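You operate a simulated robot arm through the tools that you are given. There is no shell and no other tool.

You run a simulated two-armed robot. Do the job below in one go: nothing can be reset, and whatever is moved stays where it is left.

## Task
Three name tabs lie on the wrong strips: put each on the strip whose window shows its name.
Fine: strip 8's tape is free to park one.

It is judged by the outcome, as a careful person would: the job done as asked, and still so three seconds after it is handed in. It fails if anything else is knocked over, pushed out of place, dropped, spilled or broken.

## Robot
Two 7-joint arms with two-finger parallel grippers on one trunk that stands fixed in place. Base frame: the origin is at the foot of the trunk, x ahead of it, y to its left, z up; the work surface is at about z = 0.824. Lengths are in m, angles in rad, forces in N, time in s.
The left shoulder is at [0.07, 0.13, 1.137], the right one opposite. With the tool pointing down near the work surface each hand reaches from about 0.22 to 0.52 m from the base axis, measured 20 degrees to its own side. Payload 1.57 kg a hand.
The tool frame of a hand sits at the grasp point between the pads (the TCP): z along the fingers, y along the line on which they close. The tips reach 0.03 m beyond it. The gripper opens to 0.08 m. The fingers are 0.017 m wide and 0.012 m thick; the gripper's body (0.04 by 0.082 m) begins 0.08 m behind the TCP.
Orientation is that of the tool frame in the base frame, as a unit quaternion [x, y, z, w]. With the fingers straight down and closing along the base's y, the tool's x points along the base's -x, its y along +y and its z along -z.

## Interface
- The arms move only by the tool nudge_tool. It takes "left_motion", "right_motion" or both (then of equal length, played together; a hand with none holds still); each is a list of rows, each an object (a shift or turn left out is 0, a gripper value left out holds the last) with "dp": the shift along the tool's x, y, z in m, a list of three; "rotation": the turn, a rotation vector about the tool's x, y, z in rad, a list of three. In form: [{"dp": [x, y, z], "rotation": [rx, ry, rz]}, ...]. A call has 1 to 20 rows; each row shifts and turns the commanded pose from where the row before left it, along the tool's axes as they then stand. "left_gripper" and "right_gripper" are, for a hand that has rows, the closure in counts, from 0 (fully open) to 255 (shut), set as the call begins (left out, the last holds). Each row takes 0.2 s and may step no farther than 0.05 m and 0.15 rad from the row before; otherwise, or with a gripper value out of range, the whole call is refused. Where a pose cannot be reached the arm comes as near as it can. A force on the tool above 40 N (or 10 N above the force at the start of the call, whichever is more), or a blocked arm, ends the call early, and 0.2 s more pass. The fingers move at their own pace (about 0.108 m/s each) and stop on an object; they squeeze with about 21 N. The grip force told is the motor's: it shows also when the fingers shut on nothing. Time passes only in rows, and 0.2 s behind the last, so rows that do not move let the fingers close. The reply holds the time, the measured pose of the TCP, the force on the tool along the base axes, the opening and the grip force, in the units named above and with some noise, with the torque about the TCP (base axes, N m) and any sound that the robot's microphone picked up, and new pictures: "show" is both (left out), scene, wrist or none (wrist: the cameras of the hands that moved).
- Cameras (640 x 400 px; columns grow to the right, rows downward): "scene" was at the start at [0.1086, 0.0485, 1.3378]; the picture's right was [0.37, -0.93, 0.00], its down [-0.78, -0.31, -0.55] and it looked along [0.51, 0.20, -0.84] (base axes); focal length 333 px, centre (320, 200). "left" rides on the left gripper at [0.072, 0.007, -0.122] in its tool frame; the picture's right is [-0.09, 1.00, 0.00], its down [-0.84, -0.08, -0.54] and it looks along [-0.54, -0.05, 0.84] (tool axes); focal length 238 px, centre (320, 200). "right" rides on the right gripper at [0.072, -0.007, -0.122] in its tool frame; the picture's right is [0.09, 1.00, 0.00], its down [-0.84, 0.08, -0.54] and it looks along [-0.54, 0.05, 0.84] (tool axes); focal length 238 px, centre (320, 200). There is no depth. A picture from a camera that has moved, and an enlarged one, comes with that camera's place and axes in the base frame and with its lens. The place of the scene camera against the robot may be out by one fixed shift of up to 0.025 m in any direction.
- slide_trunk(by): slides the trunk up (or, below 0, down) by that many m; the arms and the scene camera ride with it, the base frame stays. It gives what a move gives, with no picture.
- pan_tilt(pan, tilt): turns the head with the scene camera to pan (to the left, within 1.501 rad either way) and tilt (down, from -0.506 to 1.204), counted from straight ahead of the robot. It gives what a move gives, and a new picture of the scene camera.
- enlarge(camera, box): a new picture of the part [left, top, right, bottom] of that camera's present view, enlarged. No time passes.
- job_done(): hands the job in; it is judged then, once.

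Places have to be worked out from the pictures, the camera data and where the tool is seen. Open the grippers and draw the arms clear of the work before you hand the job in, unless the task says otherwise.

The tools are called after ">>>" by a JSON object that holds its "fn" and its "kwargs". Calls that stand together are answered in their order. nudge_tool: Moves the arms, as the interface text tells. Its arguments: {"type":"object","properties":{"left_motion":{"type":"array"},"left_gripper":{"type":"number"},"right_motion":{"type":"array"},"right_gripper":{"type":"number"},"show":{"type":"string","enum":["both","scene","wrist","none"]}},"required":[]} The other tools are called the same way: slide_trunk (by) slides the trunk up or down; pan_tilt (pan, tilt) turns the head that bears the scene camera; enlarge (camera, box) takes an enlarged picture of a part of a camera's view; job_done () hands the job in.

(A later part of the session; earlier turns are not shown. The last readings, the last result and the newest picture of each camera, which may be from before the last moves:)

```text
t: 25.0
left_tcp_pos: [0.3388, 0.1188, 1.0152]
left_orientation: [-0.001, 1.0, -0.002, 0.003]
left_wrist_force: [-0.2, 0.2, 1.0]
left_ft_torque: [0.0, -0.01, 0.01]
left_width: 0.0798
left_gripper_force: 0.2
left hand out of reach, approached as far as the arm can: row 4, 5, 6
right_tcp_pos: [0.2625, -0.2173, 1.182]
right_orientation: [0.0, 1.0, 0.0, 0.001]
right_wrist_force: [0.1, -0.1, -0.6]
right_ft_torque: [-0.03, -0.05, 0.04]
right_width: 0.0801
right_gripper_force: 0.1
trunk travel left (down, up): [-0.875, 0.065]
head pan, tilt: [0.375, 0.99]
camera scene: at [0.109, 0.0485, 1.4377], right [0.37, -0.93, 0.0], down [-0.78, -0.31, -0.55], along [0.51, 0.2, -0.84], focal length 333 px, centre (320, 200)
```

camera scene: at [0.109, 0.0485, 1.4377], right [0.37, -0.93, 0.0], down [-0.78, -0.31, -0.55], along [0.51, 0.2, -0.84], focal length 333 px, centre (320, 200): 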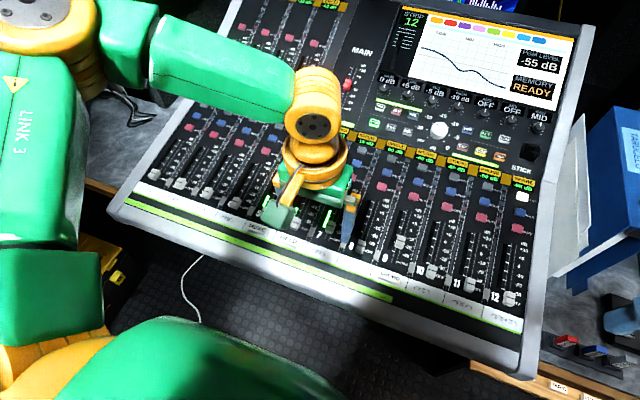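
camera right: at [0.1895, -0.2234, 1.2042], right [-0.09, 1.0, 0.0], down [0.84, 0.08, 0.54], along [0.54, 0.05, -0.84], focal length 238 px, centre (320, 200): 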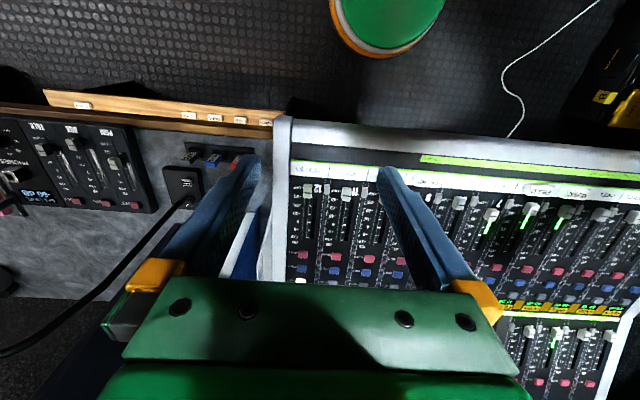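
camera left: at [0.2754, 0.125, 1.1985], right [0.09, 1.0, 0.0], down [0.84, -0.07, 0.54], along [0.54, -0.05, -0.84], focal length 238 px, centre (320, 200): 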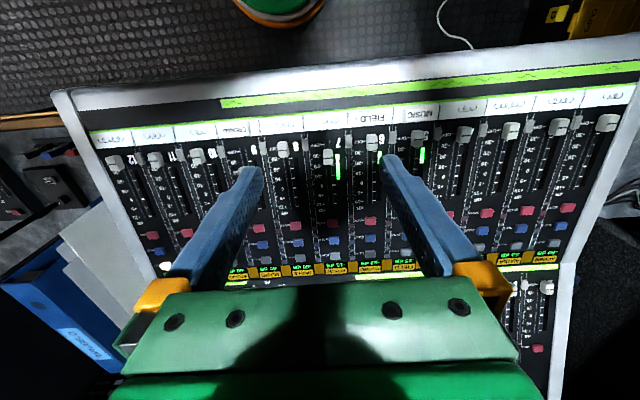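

Raising the trunk didn't free it. As a diagnostic, I'll put the left hand at the mirror image of the right hand's pose and compare elbow positions from mirrored head views.

>>> {"fn": "nudge_tool", "kwargs": {"left_motion": [{"dp": [0.01, 0.02, -0.03]}, {"dp": [0.02, 0.02, -0.04]}, {"dp": [0.02, 0.02, -0.04]}, {"dp": [0.02, 0.02, -0.04]}, {"dp": [0.007, 0.02, -0.015]}, {"dp": [0, 0, 0]}], "show": "none"}}

>>> {"fn": "pan_tilt", "kwargs": {"pan": 1.0, "tilt": 0.7}}

>>> {"fn": "pan_tilt", "kwargs": {"pan": -1.0, "tilt": 0.7}}

```text
t: 26.4
left_tcp_pos: [0.263, 0.2205, 1.1851]
left_orientation: [-0.001, 1.0, -0.002, 0.001]
left_wrist_force: [-0.9, 0.2, 0.4]
left_ft_torque: [0.01, 0.0, -0.04]
left_width: 0.0798
left_gripper_force: 0.0
right_tcp_pos: [0.262, -0.2166, 1.182]
right_orientation: [0.001, 1.0, 0.0, 0.0]
right_wrist_force: [-1.1, 0.2, 0.3]
right_ft_torque: [0.02, -0.02, -0.01]
right_width: 0.0799
right_gripper_force: 0.1
trunk travel left (down, up): [-0.875, 0.065]
head pan, tilt: [0.375, 0.99]
```

```text
t: 27.4
left_tcp_pos: [0.2625, 0.2193, 1.1846]
left_orientation: [-0.001, 1.0, -0.001, 0.002]
left_wrist_force: [-0.2, -0.2, -0.2]
left_ft_torque: [0.0, -0.01, -0.03]
left_width: 0.08
left_gripper_force: 0.2
right_tcp_pos: [0.2616, -0.2164, 1.1824]
right_orientation: [0.0, 1.0, 0.0, 0.0]
right_wrist_force: [1.0, 0.6, 0.5]
right_ft_torque: [-0.04, -0.01, 0.03]
right_width: 0.08
right_gripper_force: 0.0
trunk travel left (down, up): [-0.875, 0.065]
head pan, tilt: [1.0, 0.7]
camera scene: at [0.0889, 0.0941, 1.4604], right [0.84, -0.54, 0.0], down [-0.35, -0.54, -0.76], along [0.41, 0.64, -0.64], focal length 333 px, centre (320, 200)
```

scene: 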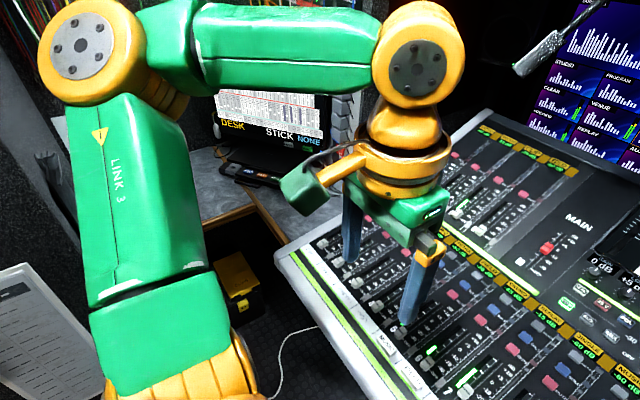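

```text
t: 29.4
left_tcp_pos: [0.2638, 0.2197, 1.1846]
left_orientation: [-0.001, 1.0, -0.001, 0.001]
left_wrist_force: [0.8, 0.4, -0.2]
left_ft_torque: [0.02, -0.01, 0.01]
left_width: 0.08
left_gripper_force: 0.0
right_tcp_pos: [0.2615, -0.2167, 1.1823]
right_orientation: [0.0, 1.0, 0.0, 0.0]
right_wrist_force: [0.1, 1.2, 0.0]
right_ft_torque: [0.01, -0.01, 0.03]
right_width: 0.0799
right_gripper_force: 0.1
trunk travel left (down, up): [-0.875, 0.065]
head pan, tilt: [-1.0, 0.7]
camera scene: at [0.089, -0.0488, 1.4604], right [-0.84, -0.54, 0.0], down [-0.35, 0.54, -0.76], along [0.41, -0.64, -0.64], focal length 333 px, centre (320, 200)
```

scene: 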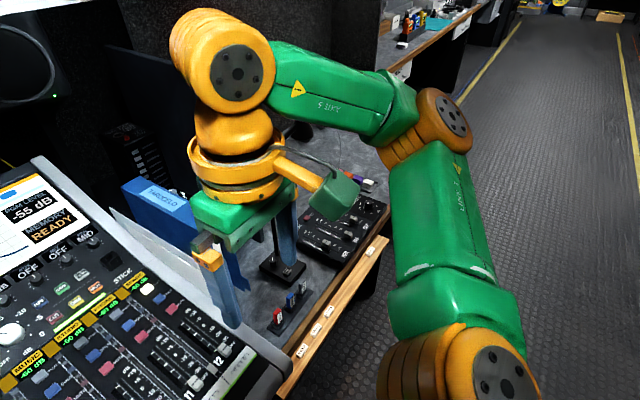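

Comparing the views, the left elbow is clearly raised higher than the right one, and that blocks reaching inward. I'll lift the left hand high, cross inward up there and come back down, so the elbow falls into the other posture.

>>> {"fn": "nudge_tool", "kwargs": {"left_motion": [{"dp": [-0.03, 0, -0.03]}, {"dp": [-0.03, 0, -0.03]}, {"dp": [-0.03, 0, -0.03]}, {"dp": [-0.01, 0, -0.04]}, {"dp": [0, -0.03, -0.02]}, {"dp": [0, -0.04, 0]}, {"dp": [0, -0.04, 0]}, {"dp": [0, -0.04, 0]}, {"dp": [0, -0.04, 0]}, {"dp": [0, 0, 0]}], "show": "none"}}

>>> {"fn": "pan_tilt", "kwargs": {"pan": 0.8, "tilt": 0.6}}

```text
t: 31.6
left_tcp_pos: [0.2916, 0.118, 1.2481]
left_orientation: [-0.001, 1.0, -0.001, 0.002]
left_wrist_force: [-0.7, 0.7, 0.4]
left_ft_torque: [0.01, -0.02, 0.02]
left_width: 0.0799
left_gripper_force: 0.0
left hand out of reach, approached as far as the arm can: row 4, 5, 6, 7, 8, 9
right_tcp_pos: [0.2628, -0.2175, 1.1815]
right_orientation: [0.0, 1.0, 0.0, 0.0]
right_wrist_force: [-0.4, -0.1, -0.3]
right_ft_torque: [-0.03, -0.01, -0.02]
right_width: 0.08
right_gripper_force: 0.1
trunk travel left (down, up): [-0.875, 0.065]
head pan, tilt: [-1.0, 0.7]
```

```text
t: 33.4
left_tcp_pos: [0.2903, 0.1167, 1.2472]
left_orientation: [-0.001, 1.0, -0.001, 0.002]
left_wrist_force: [0.1, -0.2, 0.5]
left_ft_torque: [0.0, 0.03, -0.02]
left_width: 0.08
left_gripper_force: 0.1
right_tcp_pos: [0.262, -0.2178, 1.1815]
right_orientation: [0.0, 1.0, 0.0, 0.0]
right_wrist_force: [-0.6, -0.6, 0.7]
right_ft_torque: [0.01, -0.04, 0.0]
right_width: 0.0799
right_gripper_force: 0.1
trunk travel left (down, up): [-0.875, 0.065]
head pan, tilt: [0.799, 0.6]
camera scene: at [0.1048, 0.0859, 1.469], right [0.72, -0.7, 0.0], down [-0.39, -0.4, -0.83], along [0.58, 0.59, -0.56], focal length 333 px, centre (320, 200)
```

scene: 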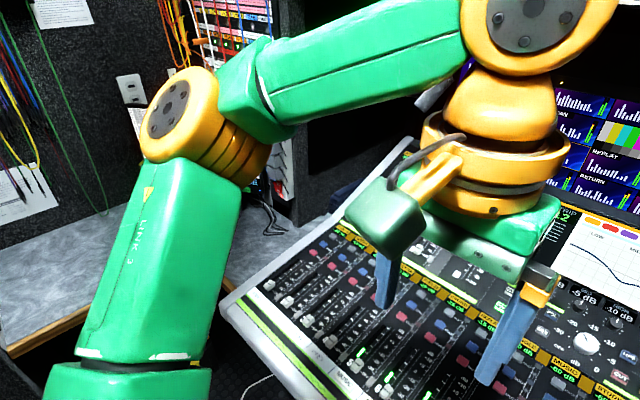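

Still blocked. The upper arm's heading stays at about 57° outward whatever the height. I'll look straight at both shoulders to understand the mounts.

>>> {"fn": "pan_tilt", "kwargs": {"pan": 1.3, "tilt": 1.2}}

>>> {"fn": "pan_tilt", "kwargs": {"pan": -1.3, "tilt": 1.2}}

```text
t: 34.4
left_tcp_pos: [0.2913, 0.1183, 1.2467]
left_orientation: [0.0, 1.0, -0.002, 0.002]
left_wrist_force: [-0.6, 0.7, 0.4]
left_ft_torque: [-0.03, -0.02, 0.03]
left_width: 0.08
left_gripper_force: 0.2
right_tcp_pos: [0.2613, -0.2178, 1.1823]
right_orientation: [0.0, 1.0, 0.0, -0.001]
right_wrist_force: [0.7, -0.2, -0.7]
right_ft_torque: [0.0, 0.0, 0.01]
right_width: 0.0799
right_gripper_force: 0.1
trunk travel left (down, up): [-0.875, 0.065]
head pan, tilt: [1.3, 1.201]
camera scene: at [0.0582, 0.0765, 1.4245], right [0.96, -0.27, 0.0], down [-0.25, -0.9, -0.36], along [0.1, 0.35, -0.93], focal length 333 px, centre (320, 200)
```

scene: 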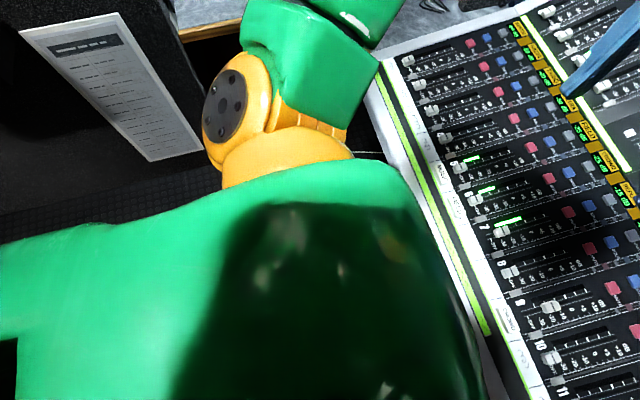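

```text
t: 36.7
left_tcp_pos: [0.2901, 0.1179, 1.2472]
left_orientation: [-0.001, 1.0, -0.002, 0.002]
left_wrist_force: [0.0, 0.1, 0.1]
left_ft_torque: [0.03, 0.0, 0.02]
left_width: 0.0798
left_gripper_force: 0.0
right_tcp_pos: [0.2613, -0.2169, 1.1824]
right_orientation: [0.0, 1.0, 0.001, 0.0]
right_wrist_force: [-0.6, 1.0, 0.2]
right_ft_torque: [-0.01, 0.02, 0.02]
right_width: 0.0802
right_gripper_force: 0.0
trunk travel left (down, up): [-0.875, 0.065]
head pan, tilt: [-1.3, 1.201]
camera scene: at [0.0581, -0.0312, 1.4244], right [-0.96, -0.27, 0.0], down [-0.25, 0.9, -0.36], along [0.1, -0.35, -0.93], focal length 333 px, centre (320, 200)
```

scene: 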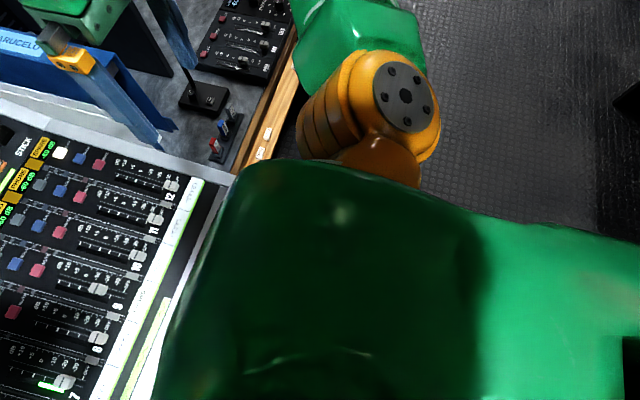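

Both arms come out of the trunk sideways. The left elbow sits up and outward, which suggests its first joint is against a limit. I'll take the left hand around a loop in clear space on the left (out, back, down, then forward) to bring the elbow under to the low side.

>>> {"fn": "nudge_tool", "kwargs": {"left_motion": [{"dp": [0, 0.045, 0.01]}, {"dp": [0, 0.045, 0.01]}, {"dp": [0, 0.045, 0.01]}, {"dp": [0, 0.045, 0.01]}, {"dp": [0, 0.045, 0.01]}, {"dp": [0, 0.04, 0.01]}, {"dp": [0.03, 0, 0.02]}, {"dp": [0.04, 0, 0.02]}, {"dp": [0.04, 0, 0.02]}, {"dp": [0, 0, 0.04]}, {"dp": [0, 0, 0.04]}, {"dp": [0, 0, 0.04]}, {"dp": [0, 0, 0]}], "show": "none"}}

>>> {"fn": "pan_tilt", "kwargs": {"pan": 1.2, "tilt": 0.8}}

```text
t: 39.5
left_tcp_pos: [0.1837, 0.3834, 1.006]
left_orientation: [-0.001, 1.0, -0.001, 0.002]
left_wrist_force: [0.3, -0.3, -1.2]
left_ft_torque: [0.0, 0.02, 0.02]
left_width: 0.0801
left_gripper_force: 0.0
right_tcp_pos: [0.2617, -0.2173, 1.1821]
right_orientation: [0.001, 1.0, 0.001, 0.001]
right_wrist_force: [-0.4, 0.1, -0.1]
right_ft_torque: [0.0, -0.03, -0.01]
right_width: 0.0801
right_gripper_force: 0.1
trunk travel left (down, up): [-0.875, 0.065]
head pan, tilt: [-1.3, 1.201]
```

```text
t: 41.8
left_tcp_pos: [0.1849, 0.383, 1.0069]
left_orientation: [-0.001, 1.0, -0.001, 0.0]
left_wrist_force: [0.1, -0.3, 0.1]
left_ft_torque: [-0.02, -0.02, 0.02]
left_width: 0.0799
left_gripper_force: 0.1
right_tcp_pos: [0.2611, -0.2171, 1.1829]
right_orientation: [0.0, 1.0, 0.0, 0.001]
right_wrist_force: [-0.3, -0.9, 0.7]
right_ft_torque: [0.02, 0.0, -0.02]
right_width: 0.0802
right_gripper_force: 0.0
trunk travel left (down, up): [-0.875, 0.065]
head pan, tilt: [1.201, 0.799]
camera scene: at [0.0722, 0.0979, 1.4522], right [0.93, -0.36, 0.0], down [-0.26, -0.67, -0.7], along [0.25, 0.65, -0.72], focal length 333 px, centre (320, 200)
```

scene: 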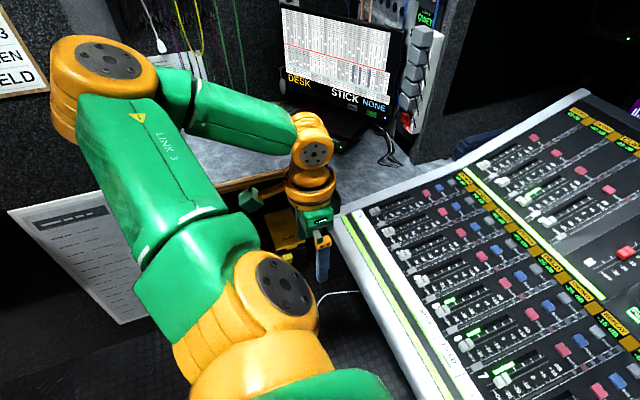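

The loop swung the upper arm back and outward, with the elbow still high. The space in front of the console edge is open, so I'll lower the hand there to pull the elbow down before coming forward.

>>> {"fn": "nudge_tool", "kwargs": {"left_motion": [{"dp": [0.03, 0, 0.02]}, {"dp": [0, 0, 0.04]}, {"dp": [0, 0, 0.04]}, {"dp": [0, 0, 0.04]}, {"dp": [0, 0, 0.04]}, {"dp": [0, 0, 0]}], "show": "scene"}}

```text
t: 43.1
left_tcp_pos: [0.153, 0.3792, 0.8252]
left_orientation: [-0.001, 1.0, -0.001, 0.002]
left_wrist_force: [0.6, -1.2, -0.2]
left_ft_torque: [-0.02, -0.02, -0.01]
left_width: 0.0799
left_gripper_force: 0.0
right_tcp_pos: [0.2627, -0.2172, 1.182]
right_orientation: [0.0, 1.0, 0.001, 0.0]
right_wrist_force: [-0.3, 0.5, 0.0]
right_ft_torque: [0.03, 0.01, -0.01]
right_width: 0.0798
right_gripper_force: 0.1
trunk travel left (down, up): [-0.875, 0.065]
head pan, tilt: [1.201, 0.799]
camera scene: at [0.0723, 0.0979, 1.4522], right [0.93, -0.36, 0.0], down [-0.26, -0.67, -0.7], along [0.25, 0.65, -0.72], focal length 333 px, centre (320, 200)
```

scene: 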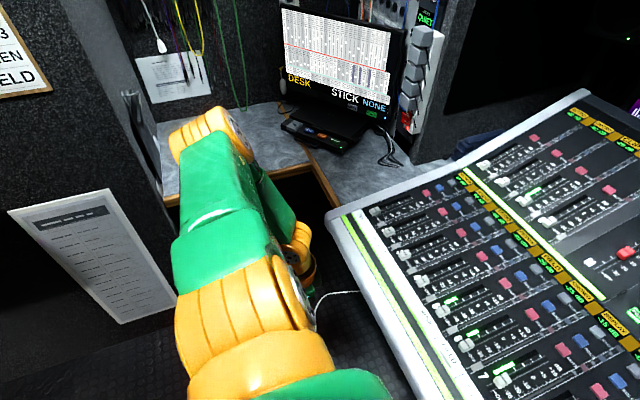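

The elbow has now come down to shoulder level and the shoulder joint has turned. I'll raise the trunk a bit more to keep this low-relative posture while clearing the console, then bring the hand up and forward over it.

>>> {"fn": "slide_trunk", "kwargs": {"by": 0.06}}

>>> {"fn": "nudge_tool", "kwargs": {"left_motion": [{"dp": [0, -0.02, -0.03]}, {"dp": [0, -0.03, -0.02]}, {"dp": [-0.045, 0, 0]}, {"dp": [-0.045, 0, 0]}, {"dp": [-0.04, -0.01, 0]}, {"dp": [-0.04, -0.01, 0]}, {"dp": [-0.03, -0.01, 0]}, {"dp": [0, 0, 0]}], "show": "scene"}}

```text
t: 44.1
left_tcp_pos: [0.1539, 0.3791, 0.8864]
left_orientation: [-0.001, 1.0, -0.001, 0.002]
left_wrist_force: [0.3, 0.2, -0.2]
left_ft_torque: [0.05, -0.01, 0.01]
left_width: 0.0799
left_gripper_force: 0.0
right_tcp_pos: [0.262, -0.2171, 1.2424]
right_orientation: [0.0, 1.0, 0.0, 0.0]
right_wrist_force: [0.3, -0.3, -0.6]
right_ft_torque: [-0.01, 0.01, -0.03]
right_width: 0.0801
right_gripper_force: 0.0
trunk travel left (down, up): [-0.935, 0.005]
head pan, tilt: [1.201, 0.799]
```

```text
t: 46.0
left_tcp_pos: [0.3553, 0.2988, 0.9344]
left_orientation: [-0.001, 1.0, -0.001, 0.002]
left_wrist_force: [0.7, 0.7, 0.0]
left_ft_torque: [0.03, 0.02, 0.0]
left_width: 0.0802
left_gripper_force: 0.1
right_tcp_pos: [0.2616, -0.2167, 1.2416]
right_orientation: [0.0, 1.0, 0.0, 0.001]
right_wrist_force: [-0.8, 0.8, -1.0]
right_ft_torque: [0.01, -0.01, -0.05]
right_width: 0.0799
right_gripper_force: 0.0
trunk travel left (down, up): [-0.935, 0.005]
head pan, tilt: [1.201, 0.799]
camera scene: at [0.0717, 0.098, 1.5122], right [0.93, -0.36, 0.0], down [-0.26, -0.67, -0.7], along [0.25, 0.65, -0.72], focal length 333 px, centre (320, 200)
```

scene: 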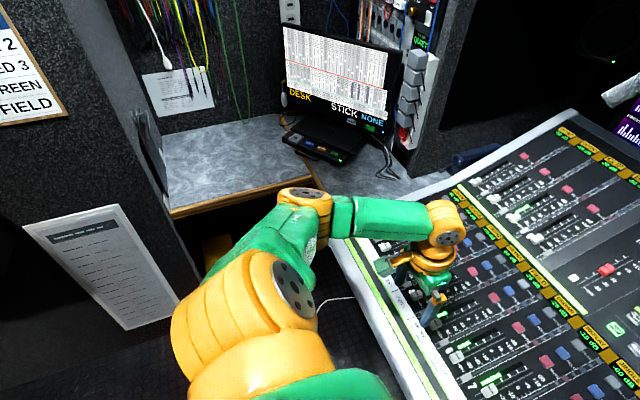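

The elbow is now low, like the right arm's. I'll sweep the left hand inward at this height to test strips 8 and 9.

>>> {"fn": "nudge_tool", "kwargs": {"left_motion": [{"dp": [-0.01, -0.04, 0]}, {"dp": [-0.009, -0.04, 0]}, {"dp": [0, -0.04, 0]}, {"dp": [0, -0.04, 0]}, {"dp": [0, -0.04, 0]}, {"dp": [0, -0.04, 0]}, {"dp": [0, -0.04, 0]}, {"dp": [0, -0.035, 0]}, {"dp": [0, 0, 0]}], "show": "none"}}

>>> {"fn": "pan_tilt", "kwargs": {"pan": 0.1, "tilt": 1.1}}

```text
t: 48.0
left_tcp_pos: [0.3763, -0.0151, 0.9388]
left_orientation: [-0.001, 1.0, -0.001, 0.002]
left_wrist_force: [0.0, 0.6, 0.9]
left_ft_torque: [0.0, 0.02, -0.02]
left_width: 0.0802
left_gripper_force: 0.1
right_tcp_pos: [0.261, -0.2162, 1.2426]
right_orientation: [-0.001, 1.0, 0.0, 0.0]
right_wrist_force: [0.6, -0.5, 0.3]
right_ft_torque: [0.0, 0.01, 0.0]
right_width: 0.0799
right_gripper_force: 0.1
trunk travel left (down, up): [-0.935, 0.005]
head pan, tilt: [1.201, 0.799]
```

```text
t: 49.3
left_tcp_pos: [0.3774, -0.0152, 0.9392]
left_orientation: [-0.001, 1.0, -0.001, 0.001]
left_wrist_force: [0.0, 0.3, -0.4]
left_ft_torque: [-0.01, 0.01, 0.01]
left_width: 0.0799
left_gripper_force: 0.2
right_tcp_pos: [0.2608, -0.2165, 1.2405]
right_orientation: [0.0, 1.0, 0.001, 0.0]
right_wrist_force: [0.9, -0.1, -0.2]
right_ft_torque: [-0.01, -0.02, 0.03]
right_width: 0.08
right_gripper_force: 0.0
trunk travel left (down, up): [-0.935, 0.005]
head pan, tilt: [0.099, 1.1]
camera scene: at [0.106, 0.029, 1.4904], right [0.1, -0.99, 0.0], down [-0.89, -0.09, -0.45], along [0.45, 0.05, -0.89], focal length 333 px, centre (320, 200)
```

scene: 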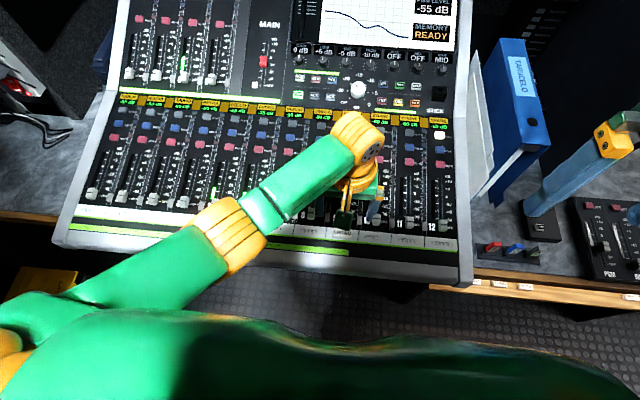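

The left hand now reaches strip 9 cleanly at (0.377, -0.015). I'll take a close wrist view of the CROWD tab to align the grasp.

>>> {"fn": "nudge_tool", "kwargs": {"left_motion": [{"dp": [0, 0, 0.02]}, {"dp": [0, 0, 0]}], "left_gripper": 88, "show": "wrist"}}

>>> {"fn": "enlarge", "kwargs": {"camera": "left", "box": [220, 80, 420, 205]}}

```text
t: 49.9
left_tcp_pos: [0.3745, -0.0153, 0.9196]
left_orientation: [-0.001, 1.0, -0.001, 0.002]
left_wrist_force: [0.5, 0.1, 0.1]
left_ft_torque: [0.0, 0.02, 0.01]
left_width: 0.0526
left_gripper_force: 0.1
right_tcp_pos: [0.2619, -0.2179, 1.2414]
right_orientation: [0.0, 1.0, 0.001, 0.0]
right_wrist_force: [0.2, -0.2, -0.1]
right_ft_torque: [0.0, 0.01, 0.0]
right_width: 0.0797
right_gripper_force: 0.1
trunk travel left (down, up): [-0.935, 0.005]
head pan, tilt: [0.099, 1.1]
camera left: at [0.3023, -0.0088, 1.0405], right [0.09, 1.0, 0.0], down [0.84, -0.08, 0.54], along [0.54, -0.05, -0.84], focal length 238 px, centre (320, 200)
```

left: 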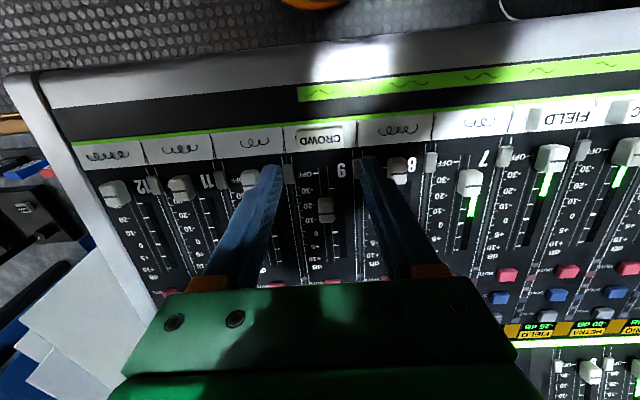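

```text
3.20 times, centred on (320, 142) of left
camera zoom: at [0.3023, -0.0088, 1.0405], right [0.09, 1.0, 0.0], down [0.84, -0.08, 0.54], along [0.54, -0.05, -0.84], focal length 763 px, centre (320, 384)
```

zoom: 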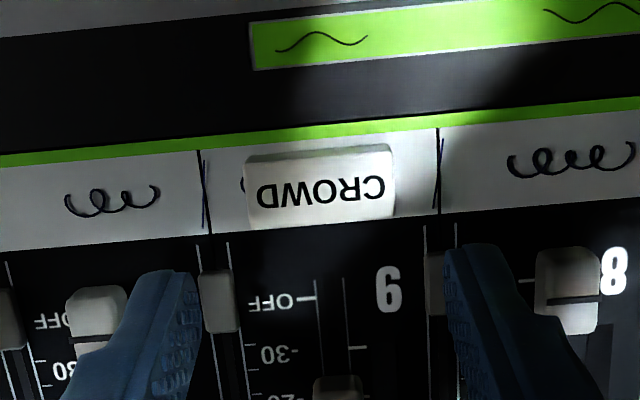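

The CROWD tab centre measures (0.374, -0.0155), right under the tool, with its long side along y. The opening of 0.053 fits the tab. I'll descend to just above it and check clearance.

>>> {"fn": "nudge_tool", "kwargs": {"left_motion": [{"dp": [0, 0, 0.03]}, {"dp": [0, 0, 0.02]}, {"dp": [0, 0, 0.005]}, {"dp": [0, 0, 0]}], "show": "both"}}

>>> {"fn": "enlarge", "kwargs": {"camera": "left", "box": [220, 80, 420, 205]}}

```text
t: 50.9
left_tcp_pos: [0.3685, -0.0121, 0.8647]
left_orientation: [0.0, 1.0, -0.001, 0.002]
left_wrist_force: [0.0, 0.9, 0.0]
left_ft_torque: [0.03, 0.01, -0.02]
left_width: 0.0522
left_gripper_force: 0.0
left hand out of reach, approached as far as the arm can: row 3
right_tcp_pos: [0.2608, -0.2168, 1.2423]
right_orientation: [0.0, 1.0, 0.0, 0.0]
right_wrist_force: [-0.1, 0.3, -0.2]
right_ft_torque: [-0.02, 0.0, 0.01]
right_width: 0.0799
right_gripper_force: 0.1
trunk travel left (down, up): [-0.935, 0.005]
head pan, tilt: [0.099, 1.1]
camera scene: at [0.1055, 0.0291, 1.4904], right [0.1, -1.0, 0.0], down [-0.89, -0.09, -0.45], along [0.45, 0.04, -0.89], focal length 333 px, centre (320, 200)
camera left: at [0.2967, -0.0062, 0.986], right [0.09, 1.0, 0.0], down [0.84, -0.08, 0.54], along [0.54, -0.05, -0.84], focal length 238 px, centre (320, 200)
```

scene: 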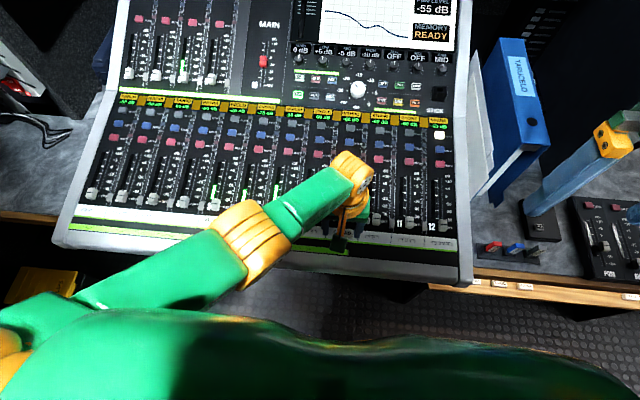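
left: 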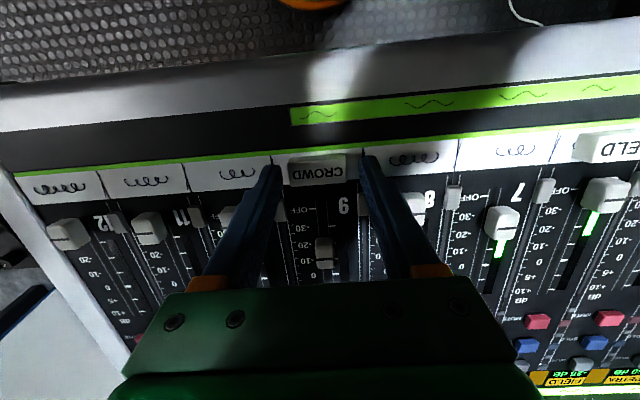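

```text
3.20 times, centred on (320, 142) of left
camera zoom: at [0.2967, -0.0062, 0.986], right [0.09, 1.0, 0.0], down [0.84, -0.08, 0.54], along [0.54, -0.05, -0.84], focal length 763 px, centre (320, 384)
```

zoom: 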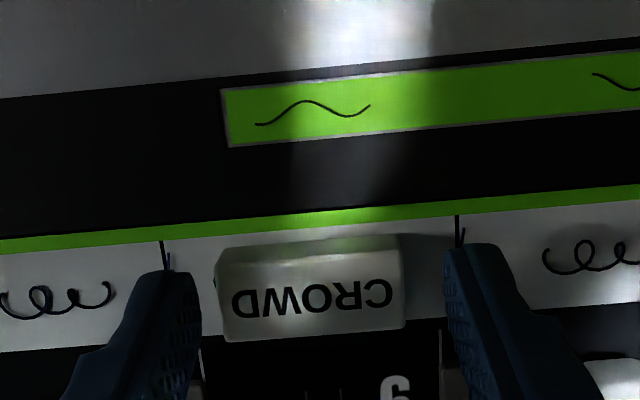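

With the trunk raised, the arm runs out of length at z 0.865. I'll lift the hand and lower the trunk by 0.1 to get working reach while keeping the good elbow posture.

>>> {"fn": "nudge_tool", "kwargs": {"left_motion": [{"dp": [0, 0, -0.04]}, {"dp": [-0.005, -0.003, -0.04]}, {"dp": [0, 0, -0.04]}, {"dp": [0, 0, 0]}], "show": "none"}}

>>> {"fn": "slide_trunk", "kwargs": {"by": -0.1}}

>>> {"fn": "nudge_tool", "kwargs": {"left_motion": [{"dp": [0, 0, 0]}, {"dp": [0, 0, 0]}], "show": "both"}}

>>> {"fn": "enlarge", "kwargs": {"camera": "left", "box": [220, 80, 420, 205]}}

```text
t: 51.9
left_tcp_pos: [0.3755, -0.0161, 0.987]
left_orientation: [0.0, 1.0, 0.0, 0.002]
left_wrist_force: [-0.7, -0.2, -0.7]
left_ft_torque: [0.03, 0.01, 0.01]
left_width: 0.0524
left_gripper_force: 0.1
right_tcp_pos: [0.2617, -0.2164, 1.2422]
right_orientation: [0.0, 1.0, 0.0, 0.001]
right_wrist_force: [-0.3, 0.4, 0.2]
right_ft_torque: [0.02, -0.02, -0.03]
right_width: 0.0801
right_gripper_force: 0.0
trunk travel left (down, up): [-0.935, 0.005]
head pan, tilt: [0.099, 1.1]
```

```text
t: 53.2
left_tcp_pos: [0.3745, -0.0157, 0.8862]
left_orientation: [-0.001, 1.0, -0.001, 0.002]
left_wrist_force: [0.0, 0.0, 0.1]
left_ft_torque: [-0.01, 0.02, -0.04]
left_width: 0.0524
left_gripper_force: 0.1
right_tcp_pos: [0.2624, -0.2175, 1.1414]
right_orientation: [0.0, 1.0, 0.0, 0.0]
right_wrist_force: [0.5, 0.0, -0.1]
right_ft_torque: [-0.02, 0.01, -0.02]
right_width: 0.08
right_gripper_force: 0.1
trunk travel left (down, up): [-0.835, 0.105]
head pan, tilt: [0.099, 1.1]
```

```text
t: 53.8
left_tcp_pos: [0.3742, -0.0163, 0.8864]
left_orientation: [-0.001, 1.0, 0.0, 0.002]
left_wrist_force: [-0.4, 0.7, 0.5]
left_ft_torque: [-0.05, 0.0, 0.04]
left_width: 0.0524
left_gripper_force: 0.0
right_tcp_pos: [0.2625, -0.2165, 1.1414]
right_orientation: [0.0, 1.0, 0.0, 0.0]
right_wrist_force: [0.5, -0.1, 1.0]
right_ft_torque: [0.01, -0.03, 0.03]
right_width: 0.0798
right_gripper_force: 0.0
trunk travel left (down, up): [-0.835, 0.105]
head pan, tilt: [0.099, 1.1]
camera scene: at [0.1059, 0.0288, 1.3904], right [0.1, -1.0, 0.0], down [-0.89, -0.09, -0.45], along [0.45, 0.05, -0.89], focal length 333 px, centre (320, 200)
camera left: at [0.3019, -0.0097, 1.0069], right [0.09, 1.0, 0.0], down [0.84, -0.08, 0.54], along [0.54, -0.05, -0.84], focal length 238 px, centre (320, 200)
```

scene: 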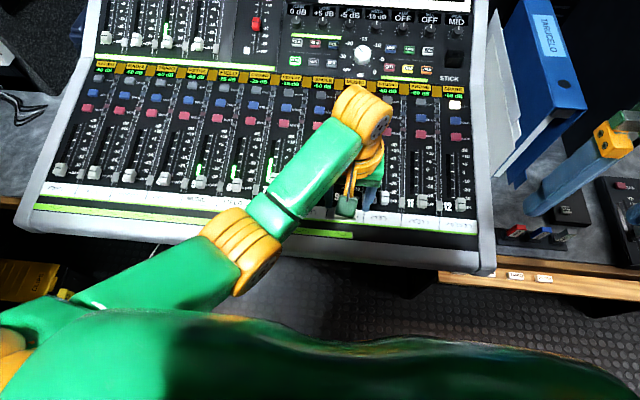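
left: 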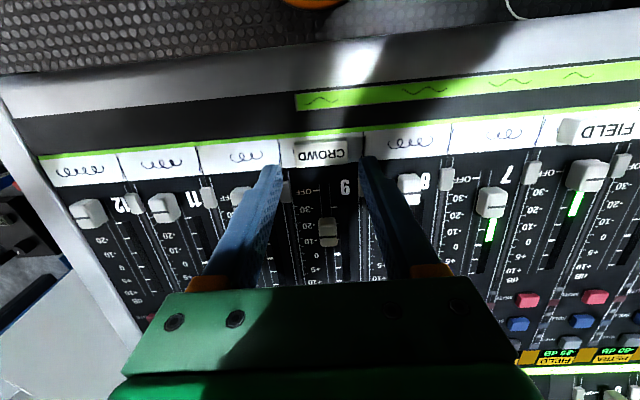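

```text
3.20 times, centred on (320, 142) of left
camera zoom: at [0.3019, -0.0097, 1.0069], right [0.09, 1.0, 0.0], down [0.84, -0.08, 0.54], along [0.54, -0.05, -0.84], focal length 763 px, centre (320, 384)
```

zoom: 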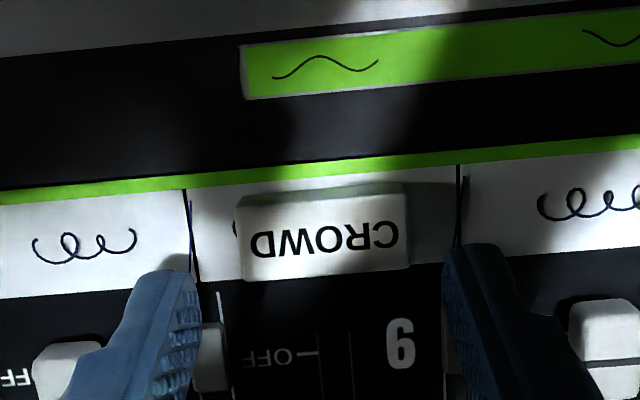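

The tool is at (0.374, -0.016, 0.886) and the tab again measures at (0.374, -0.016). I'll go down so the tips straddle the tab, checking the force as they near the tape.

>>> {"fn": "nudge_tool", "kwargs": {"left_motion": [{"dp": [0, 0, 0.02]}, {"dp": [0, 0, 0.008]}, {"dp": [0, 0, 0.004]}, {"dp": [0, 0, 0]}], "show": "wrist"}}

>>> {"fn": "enlarge", "kwargs": {"camera": "left", "box": [220, 100, 420, 225]}}

```text
t: 54.8
left_tcp_pos: [0.3745, -0.0154, 0.8539]
left_orientation: [-0.002, 1.0, 0.0, 0.002]
left_wrist_force: [0.4, 0.6, -0.7]
left_ft_torque: [-0.02, -0.01, -0.02]
left_width: 0.0522
left_gripper_force: 0.1
right_tcp_pos: [0.2617, -0.2176, 1.1422]
right_orientation: [0.0, 1.0, 0.0, 0.0]
right_wrist_force: [-0.2, -0.2, -0.4]
right_ft_torque: [-0.02, -0.03, 0.0]
right_width: 0.08
right_gripper_force: 0.1
trunk travel left (down, up): [-0.835, 0.105]
head pan, tilt: [0.099, 1.1]
camera left: at [0.3015, -0.0097, 0.9751], right [0.09, 1.0, 0.0], down [0.84, -0.08, 0.54], along [0.54, -0.05, -0.84], focal length 238 px, centre (320, 200)
```

left: 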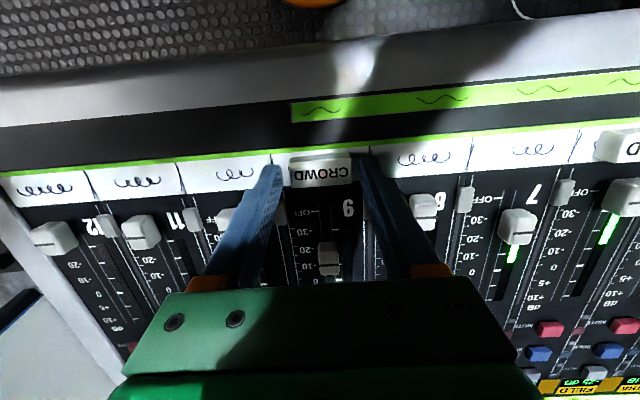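

```text
3.20 times, centred on (320, 162) of left
camera zoom: at [0.3015, -0.0097, 0.9751], right [0.09, 1.0, 0.0], down [0.84, -0.08, 0.54], along [0.54, -0.05, -0.84], focal length 763 px, centre (320, 320)
```

zoom: 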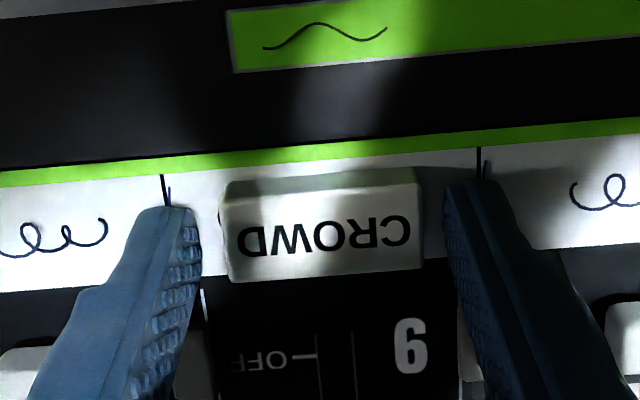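

No contact yet; tips are around z 0.824 and straddle the tab evenly. I'll ease down in small steps until contact or about 7 mm.

>>> {"fn": "nudge_tool", "kwargs": {"left_motion": [{"dp": [0, 0, 0.002]}, {"dp": [0, 0, 0.002]}, {"dp": [0, 0, 0]}], "show": "none"}}

>>> {"fn": "nudge_tool", "kwargs": {"left_motion": [{"dp": [0, 0, 0.0015]}, {"dp": [0, 0, 0]}], "show": "wrist"}}

>>> {"fn": "enlarge", "kwargs": {"camera": "left", "box": [220, 100, 420, 225]}}

```text
t: 55.6
left_tcp_pos: [0.3738, -0.0144, 0.8478]
left_orientation: [-0.002, 1.0, 0.001, 0.002]
left_wrist_force: [-2.9, -0.4, 2.4]
left_ft_torque: [-0.07, 0.12, -0.13]
left_width: 0.0526
left_gripper_force: 0.0
right_tcp_pos: [0.2607, -0.2171, 1.1423]
right_orientation: [0.0, 1.0, 0.0, 0.001]
right_wrist_force: [-0.4, 0.3, 0.0]
right_ft_torque: [0.0, 0.01, 0.01]
right_width: 0.0801
right_gripper_force: 0.0
trunk travel left (down, up): [-0.835, 0.105]
head pan, tilt: [0.099, 1.1]
```

```text
t: 56.2
left_tcp_pos: [0.3738, -0.0139, 0.8484]
left_orientation: [-0.003, 1.0, 0.001, 0.004]
left_wrist_force: [-1.3, -0.1, 11.8]
left_ft_torque: [-0.33, -0.03, -0.03]
left_width: 0.0535
left_gripper_force: 0.1
right_tcp_pos: [0.2596, -0.2175, 1.144]
right_orientation: [0.0, 1.0, -0.001, 0.001]
right_wrist_force: [-0.1, -0.3, 0.1]
right_ft_torque: [-0.02, -0.01, -0.03]
right_width: 0.0799
right_gripper_force: 0.1
trunk travel left (down, up): [-0.835, 0.105]
head pan, tilt: [0.099, 1.1]
camera left: at [0.3014, -0.008, 0.9695], right [0.08, 1.0, 0.0], down [0.83, -0.07, 0.55], along [0.55, -0.04, -0.84], focal length 238 px, centre (320, 200)
```

left: 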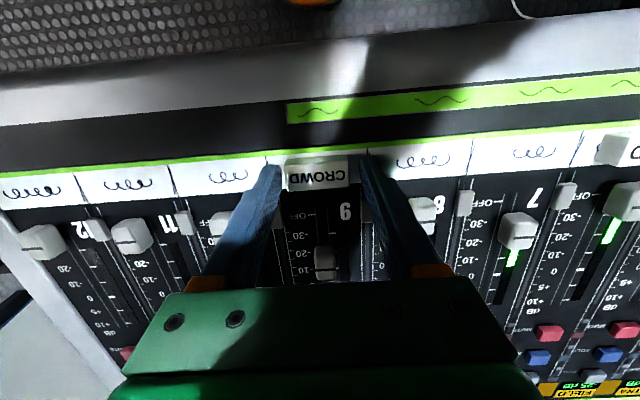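

```text
3.20 times, centred on (320, 162) of left
camera zoom: at [0.3014, -0.008, 0.9695], right [0.08, 1.0, 0.0], down [0.83, -0.07, 0.55], along [0.55, -0.04, -0.84], focal length 763 px, centre (320, 320)
```

zoom: 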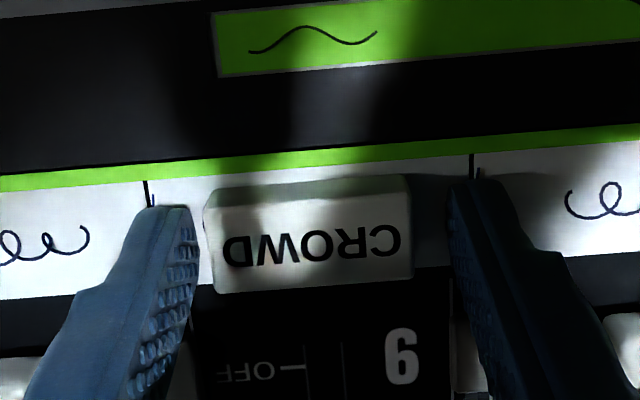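

The tips touched the tape at TCP z 0.848, so the tape is at about 0.818. I'll back off 3 mm, then close on the tab.

>>> {"fn": "nudge_tool", "kwargs": {"left_motion": [{"dp": [0, 0, -0.003]}, {"dp": [0, 0, 0]}], "show": "none"}}

>>> {"fn": "nudge_tool", "kwargs": {"left_motion": [{"dp": [0, 0, 0]}, {"dp": [0, 0, 0]}, {"dp": [0, 0, 0]}], "left_gripper": 255, "show": "wrist"}}

>>> {"fn": "enlarge", "kwargs": {"camera": "left", "box": [220, 100, 420, 225]}}

```text
t: 56.8
left_tcp_pos: [0.3746, -0.0112, 0.8506]
left_orientation: [-0.004, 1.0, 0.004, 0.003]
left_wrist_force: [0.0, 0.5, 0.5]
left_ft_torque: [0.01, -0.02, 0.01]
left_width: 0.0526
left_gripper_force: 0.1
right_tcp_pos: [0.2609, -0.2175, 1.1415]
right_orientation: [0.001, 1.0, -0.001, 0.0]
right_wrist_force: [0.6, -0.1, 0.1]
right_ft_torque: [0.0, -0.03, -0.02]
right_width: 0.0799
right_gripper_force: 0.0
trunk travel left (down, up): [-0.835, 0.105]
head pan, tilt: [0.099, 1.1]
```

```text
t: 57.6
left_tcp_pos: [0.3737, -0.0117, 0.8496]
left_orientation: [-0.003, 1.0, 0.004, 0.003]
left_wrist_force: [0.8, 0.6, 5.0]
left_ft_torque: [-0.03, -0.01, 0.01]
left_width: 0.0407
left_gripper_force: 21.5
right_tcp_pos: [0.2605, -0.2183, 1.1432]
right_orientation: [0.0, 1.0, 0.0, -0.001]
right_wrist_force: [0.1, -0.2, -0.7]
right_ft_torque: [0.01, 0.01, -0.01]
right_width: 0.0797
right_gripper_force: 0.1
trunk travel left (down, up): [-0.835, 0.105]
head pan, tilt: [0.099, 1.1]
camera left: at [0.3024, -0.0067, 0.971], right [0.08, 1.0, 0.01], down [0.83, -0.07, 0.55], along [0.54, -0.04, -0.84], focal length 238 px, centre (320, 200)
```

left: 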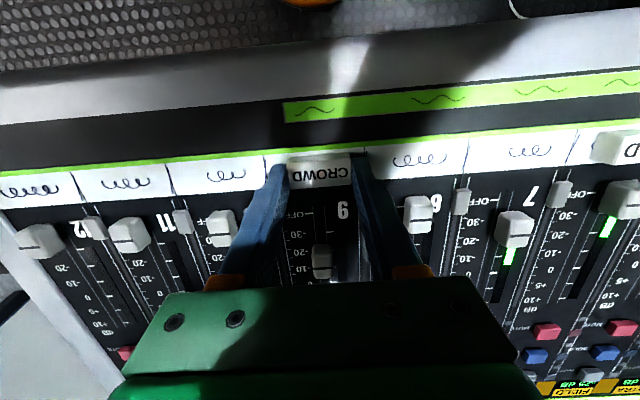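

```text
3.20 times, centred on (320, 162) of left
camera zoom: at [0.3024, -0.0067, 0.971], right [0.08, 1.0, 0.01], down [0.83, -0.07, 0.55], along [0.54, -0.04, -0.84], focal length 763 px, centre (320, 320)
```

zoom: 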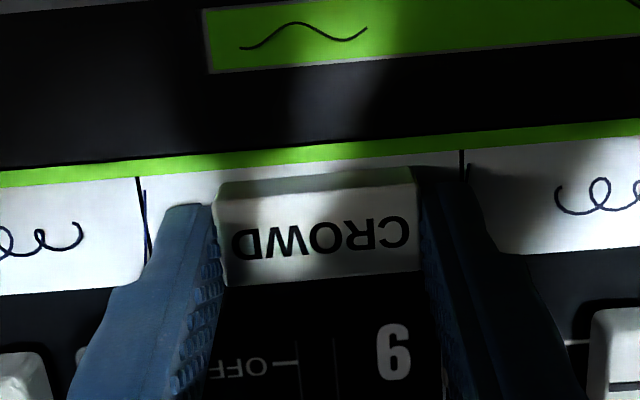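

CROWD is gripped at width 0.041 with 21 N. I'll lift it 35 mm and look.

>>> {"fn": "nudge_tool", "kwargs": {"left_motion": [{"dp": [0, 0, -0.005]}, {"dp": [0, 0, -0.015]}, {"dp": [0, 0, -0.015]}, {"dp": [0, 0, 0]}], "show": "wrist"}}

>>> {"fn": "enlarge", "kwargs": {"camera": "left", "box": [220, 80, 420, 205]}}

```text
t: 58.6
left_tcp_pos: [0.3775, -0.0076, 0.8827]
left_orientation: [-0.008, 1.0, 0.008, 0.003]
left_wrist_force: [0.0, 0.0, 0.0]
left_ft_torque: [0.0, -0.03, 0.01]
left_width: 0.0408
left_gripper_force: 20.7
right_tcp_pos: [0.2626, -0.2172, 1.1414]
right_orientation: [0.0, 1.0, 0.0, 0.0]
right_wrist_force: [-0.2, 0.0, -0.2]
right_ft_torque: [-0.01, 0.05, 0.02]
right_width: 0.0802
right_gripper_force: 0.0
trunk travel left (down, up): [-0.835, 0.105]
head pan, tilt: [0.099, 1.1]
camera left: at [0.3044, -0.0043, 1.004], right [0.08, 1.0, 0.02], down [0.84, -0.07, 0.54], along [0.54, -0.03, -0.84], focal length 238 px, centre (320, 200)
```

left: 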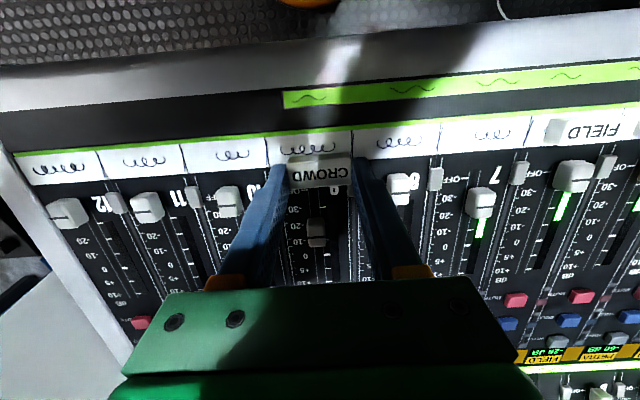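

```text
3.20 times, centred on (320, 142) of left
camera zoom: at [0.3044, -0.0043, 1.004], right [0.08, 1.0, 0.02], down [0.84, -0.07, 0.54], along [0.54, -0.03, -0.84], focal length 763 px, centre (320, 384)
```

zoom: 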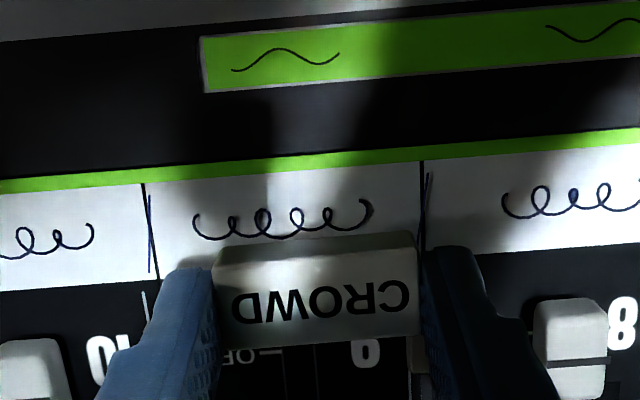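

CROWD is held level. I'll trim a small tilt and yaw and move it over strip 8 to about (0.374, 0.057), then look before setting it down.

>>> {"fn": "nudge_tool", "kwargs": {"left_motion": [{"dp": [0, 0, 0], "rotation": [0.01, 0.003, 0.016]}, {"dp": [0.0035, 0.032, 0]}, {"dp": [0, 0.032, 0]}, {"dp": [0, 0, 0]}], "show": "wrist"}}

>>> {"fn": "enlarge", "kwargs": {"camera": "left", "box": [220, 80, 420, 205]}}

```text
t: 59.6
left_tcp_pos: [0.3691, 0.0441, 0.8839]
left_orientation: [0.008, 1.0, -0.006, -0.001]
left_wrist_force: [0.1, -0.3, -0.3]
left_ft_torque: [0.05, -0.03, -0.01]
left_width: 0.041
left_gripper_force: 20.9
right_tcp_pos: [0.263, -0.2177, 1.1413]
right_orientation: [0.0, 1.0, 0.001, 0.0]
right_wrist_force: [0.6, 0.3, 0.0]
right_ft_torque: [0.01, 0.0, 0.01]
right_width: 0.08
right_gripper_force: 0.0
trunk travel left (down, up): [-0.835, 0.105]
head pan, tilt: [0.099, 1.1]
camera left: at [0.2971, 0.0533, 1.006], right [0.11, 0.99, -0.01], down [0.84, -0.08, 0.54], along [0.54, -0.07, -0.84], focal length 238 px, centre (320, 200)
```

left: 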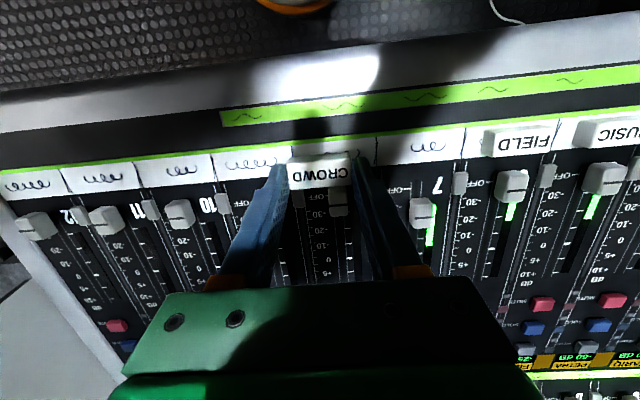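

```text
3.20 times, centred on (320, 142) of left
camera zoom: at [0.2971, 0.0533, 1.006], right [0.11, 0.99, -0.01], down [0.84, -0.08, 0.54], along [0.54, -0.07, -0.84], focal length 763 px, centre (320, 384)
```

zoom: 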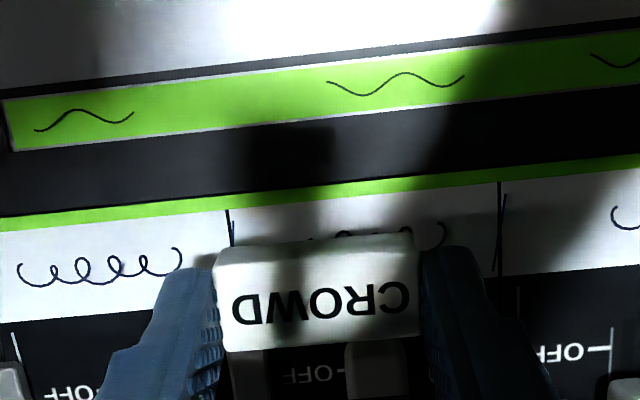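

The measured pose differs a little from what I expected (y 0.044, slight yaw). I'll wait without moving to see whether it settles.

>>> {"fn": "nudge_tool", "kwargs": {"left_motion": [{"dp": [0, 0, 0]}, {"dp": [0, 0, 0]}, {"dp": [0, 0, 0]}], "show": "none"}}

>>> {"fn": "nudge_tool", "kwargs": {"left_motion": [{"dp": [0, 0.005, 0]}, {"dp": [0, 0, 0]}, {"dp": [0, 0, 0]}], "show": "none"}}

```text
t: 60.4
left_tcp_pos: [0.3679, 0.0452, 0.8848]
left_orientation: [0.007, 1.0, -0.005, -0.001]
left_wrist_force: [-0.5, -0.1, 1.1]
left_ft_torque: [-0.01, 0.03, -0.02]
left_width: 0.0409
left_gripper_force: 21.1
right_tcp_pos: [0.2623, -0.2175, 1.1412]
right_orientation: [-0.001, 1.0, -0.001, 0.0]
right_wrist_force: [-0.6, -0.1, 0.9]
right_ft_torque: [-0.02, 0.07, -0.03]
right_width: 0.0799
right_gripper_force: 0.2
trunk travel left (down, up): [-0.835, 0.105]
head pan, tilt: [0.099, 1.1]
```

```text
t: 61.2
left_tcp_pos: [0.3694, 0.051, 0.8848]
left_orientation: [0.006, 1.0, -0.005, 0.0]
left_wrist_force: [-0.6, 0.5, 0.3]
left_ft_torque: [0.03, 0.01, 0.01]
left_width: 0.0409
left_gripper_force: 21.6
right_tcp_pos: [0.2613, -0.2175, 1.141]
right_orientation: [0.0, 1.0, 0.0, 0.0]
right_wrist_force: [0.0, 0.3, -0.3]
right_ft_torque: [0.0, 0.01, 0.02]
right_width: 0.0799
right_gripper_force: 0.0
trunk travel left (down, up): [-0.835, 0.105]
head pan, tilt: [0.099, 1.1]
```

The pose settles slowly toward the command, so the earlier offset was a leftover transient from touching the tape. I'll undo my unneeded trim, set the target to (0.374, 0.057) and let it settle.

>>> {"fn": "nudge_tool", "kwargs": {"left_motion": [{"dp": [-0.0035, 0.004, 0], "rotation": [-0.01, -0.003, -0.016]}, {"dp": [0, 0, 0]}, {"dp": [0, 0, 0]}, {"dp": [0, 0, 0]}, {"dp": [0, 0, 0]}], "show": "wrist"}}

>>> {"fn": "enlarge", "kwargs": {"camera": "left", "box": [220, 80, 420, 205]}}

```text
t: 62.4
left_tcp_pos: [0.3723, 0.0551, 0.8849]
left_orientation: [-0.001, 1.0, -0.001, 0.001]
left_wrist_force: [-0.3, 0.0, -0.4]
left_ft_torque: [-0.01, 0.0, 0.0]
left_width: 0.0407
left_gripper_force: 21.1
right_tcp_pos: [0.2611, -0.218, 1.1416]
right_orientation: [-0.001, 1.0, 0.0, -0.001]
right_wrist_force: [0.1, 0.4, 0.3]
right_ft_torque: [0.02, 0.0, -0.01]
right_width: 0.0799
right_gripper_force: 0.1
trunk travel left (down, up): [-0.835, 0.105]
head pan, tilt: [0.099, 1.1]
camera left: at [0.3013, 0.0614, 1.0059], right [0.09, 1.0, 0.0], down [0.84, -0.08, 0.54], along [0.54, -0.05, -0.84], focal length 238 px, centre (320, 200)
```

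left: 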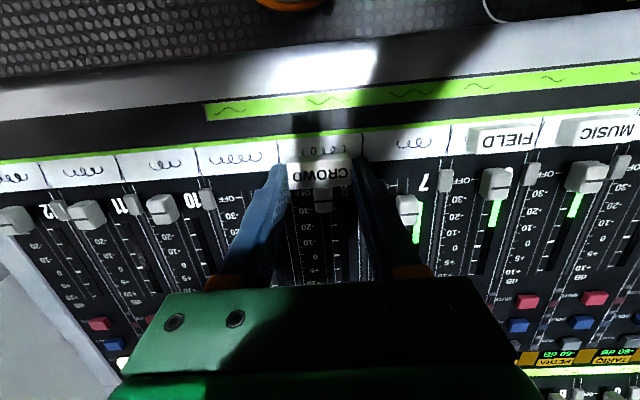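

```text
3.20 times, centred on (320, 142) of left
camera zoom: at [0.3013, 0.0614, 1.0059], right [0.09, 1.0, 0.0], down [0.84, -0.08, 0.54], along [0.54, -0.05, -0.84], focal length 763 px, centre (320, 384)
```

zoom: 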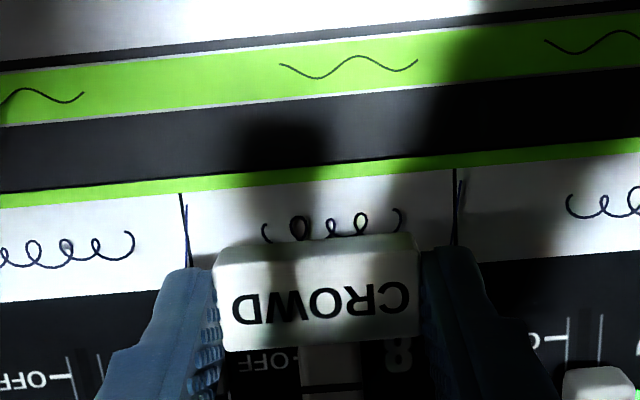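

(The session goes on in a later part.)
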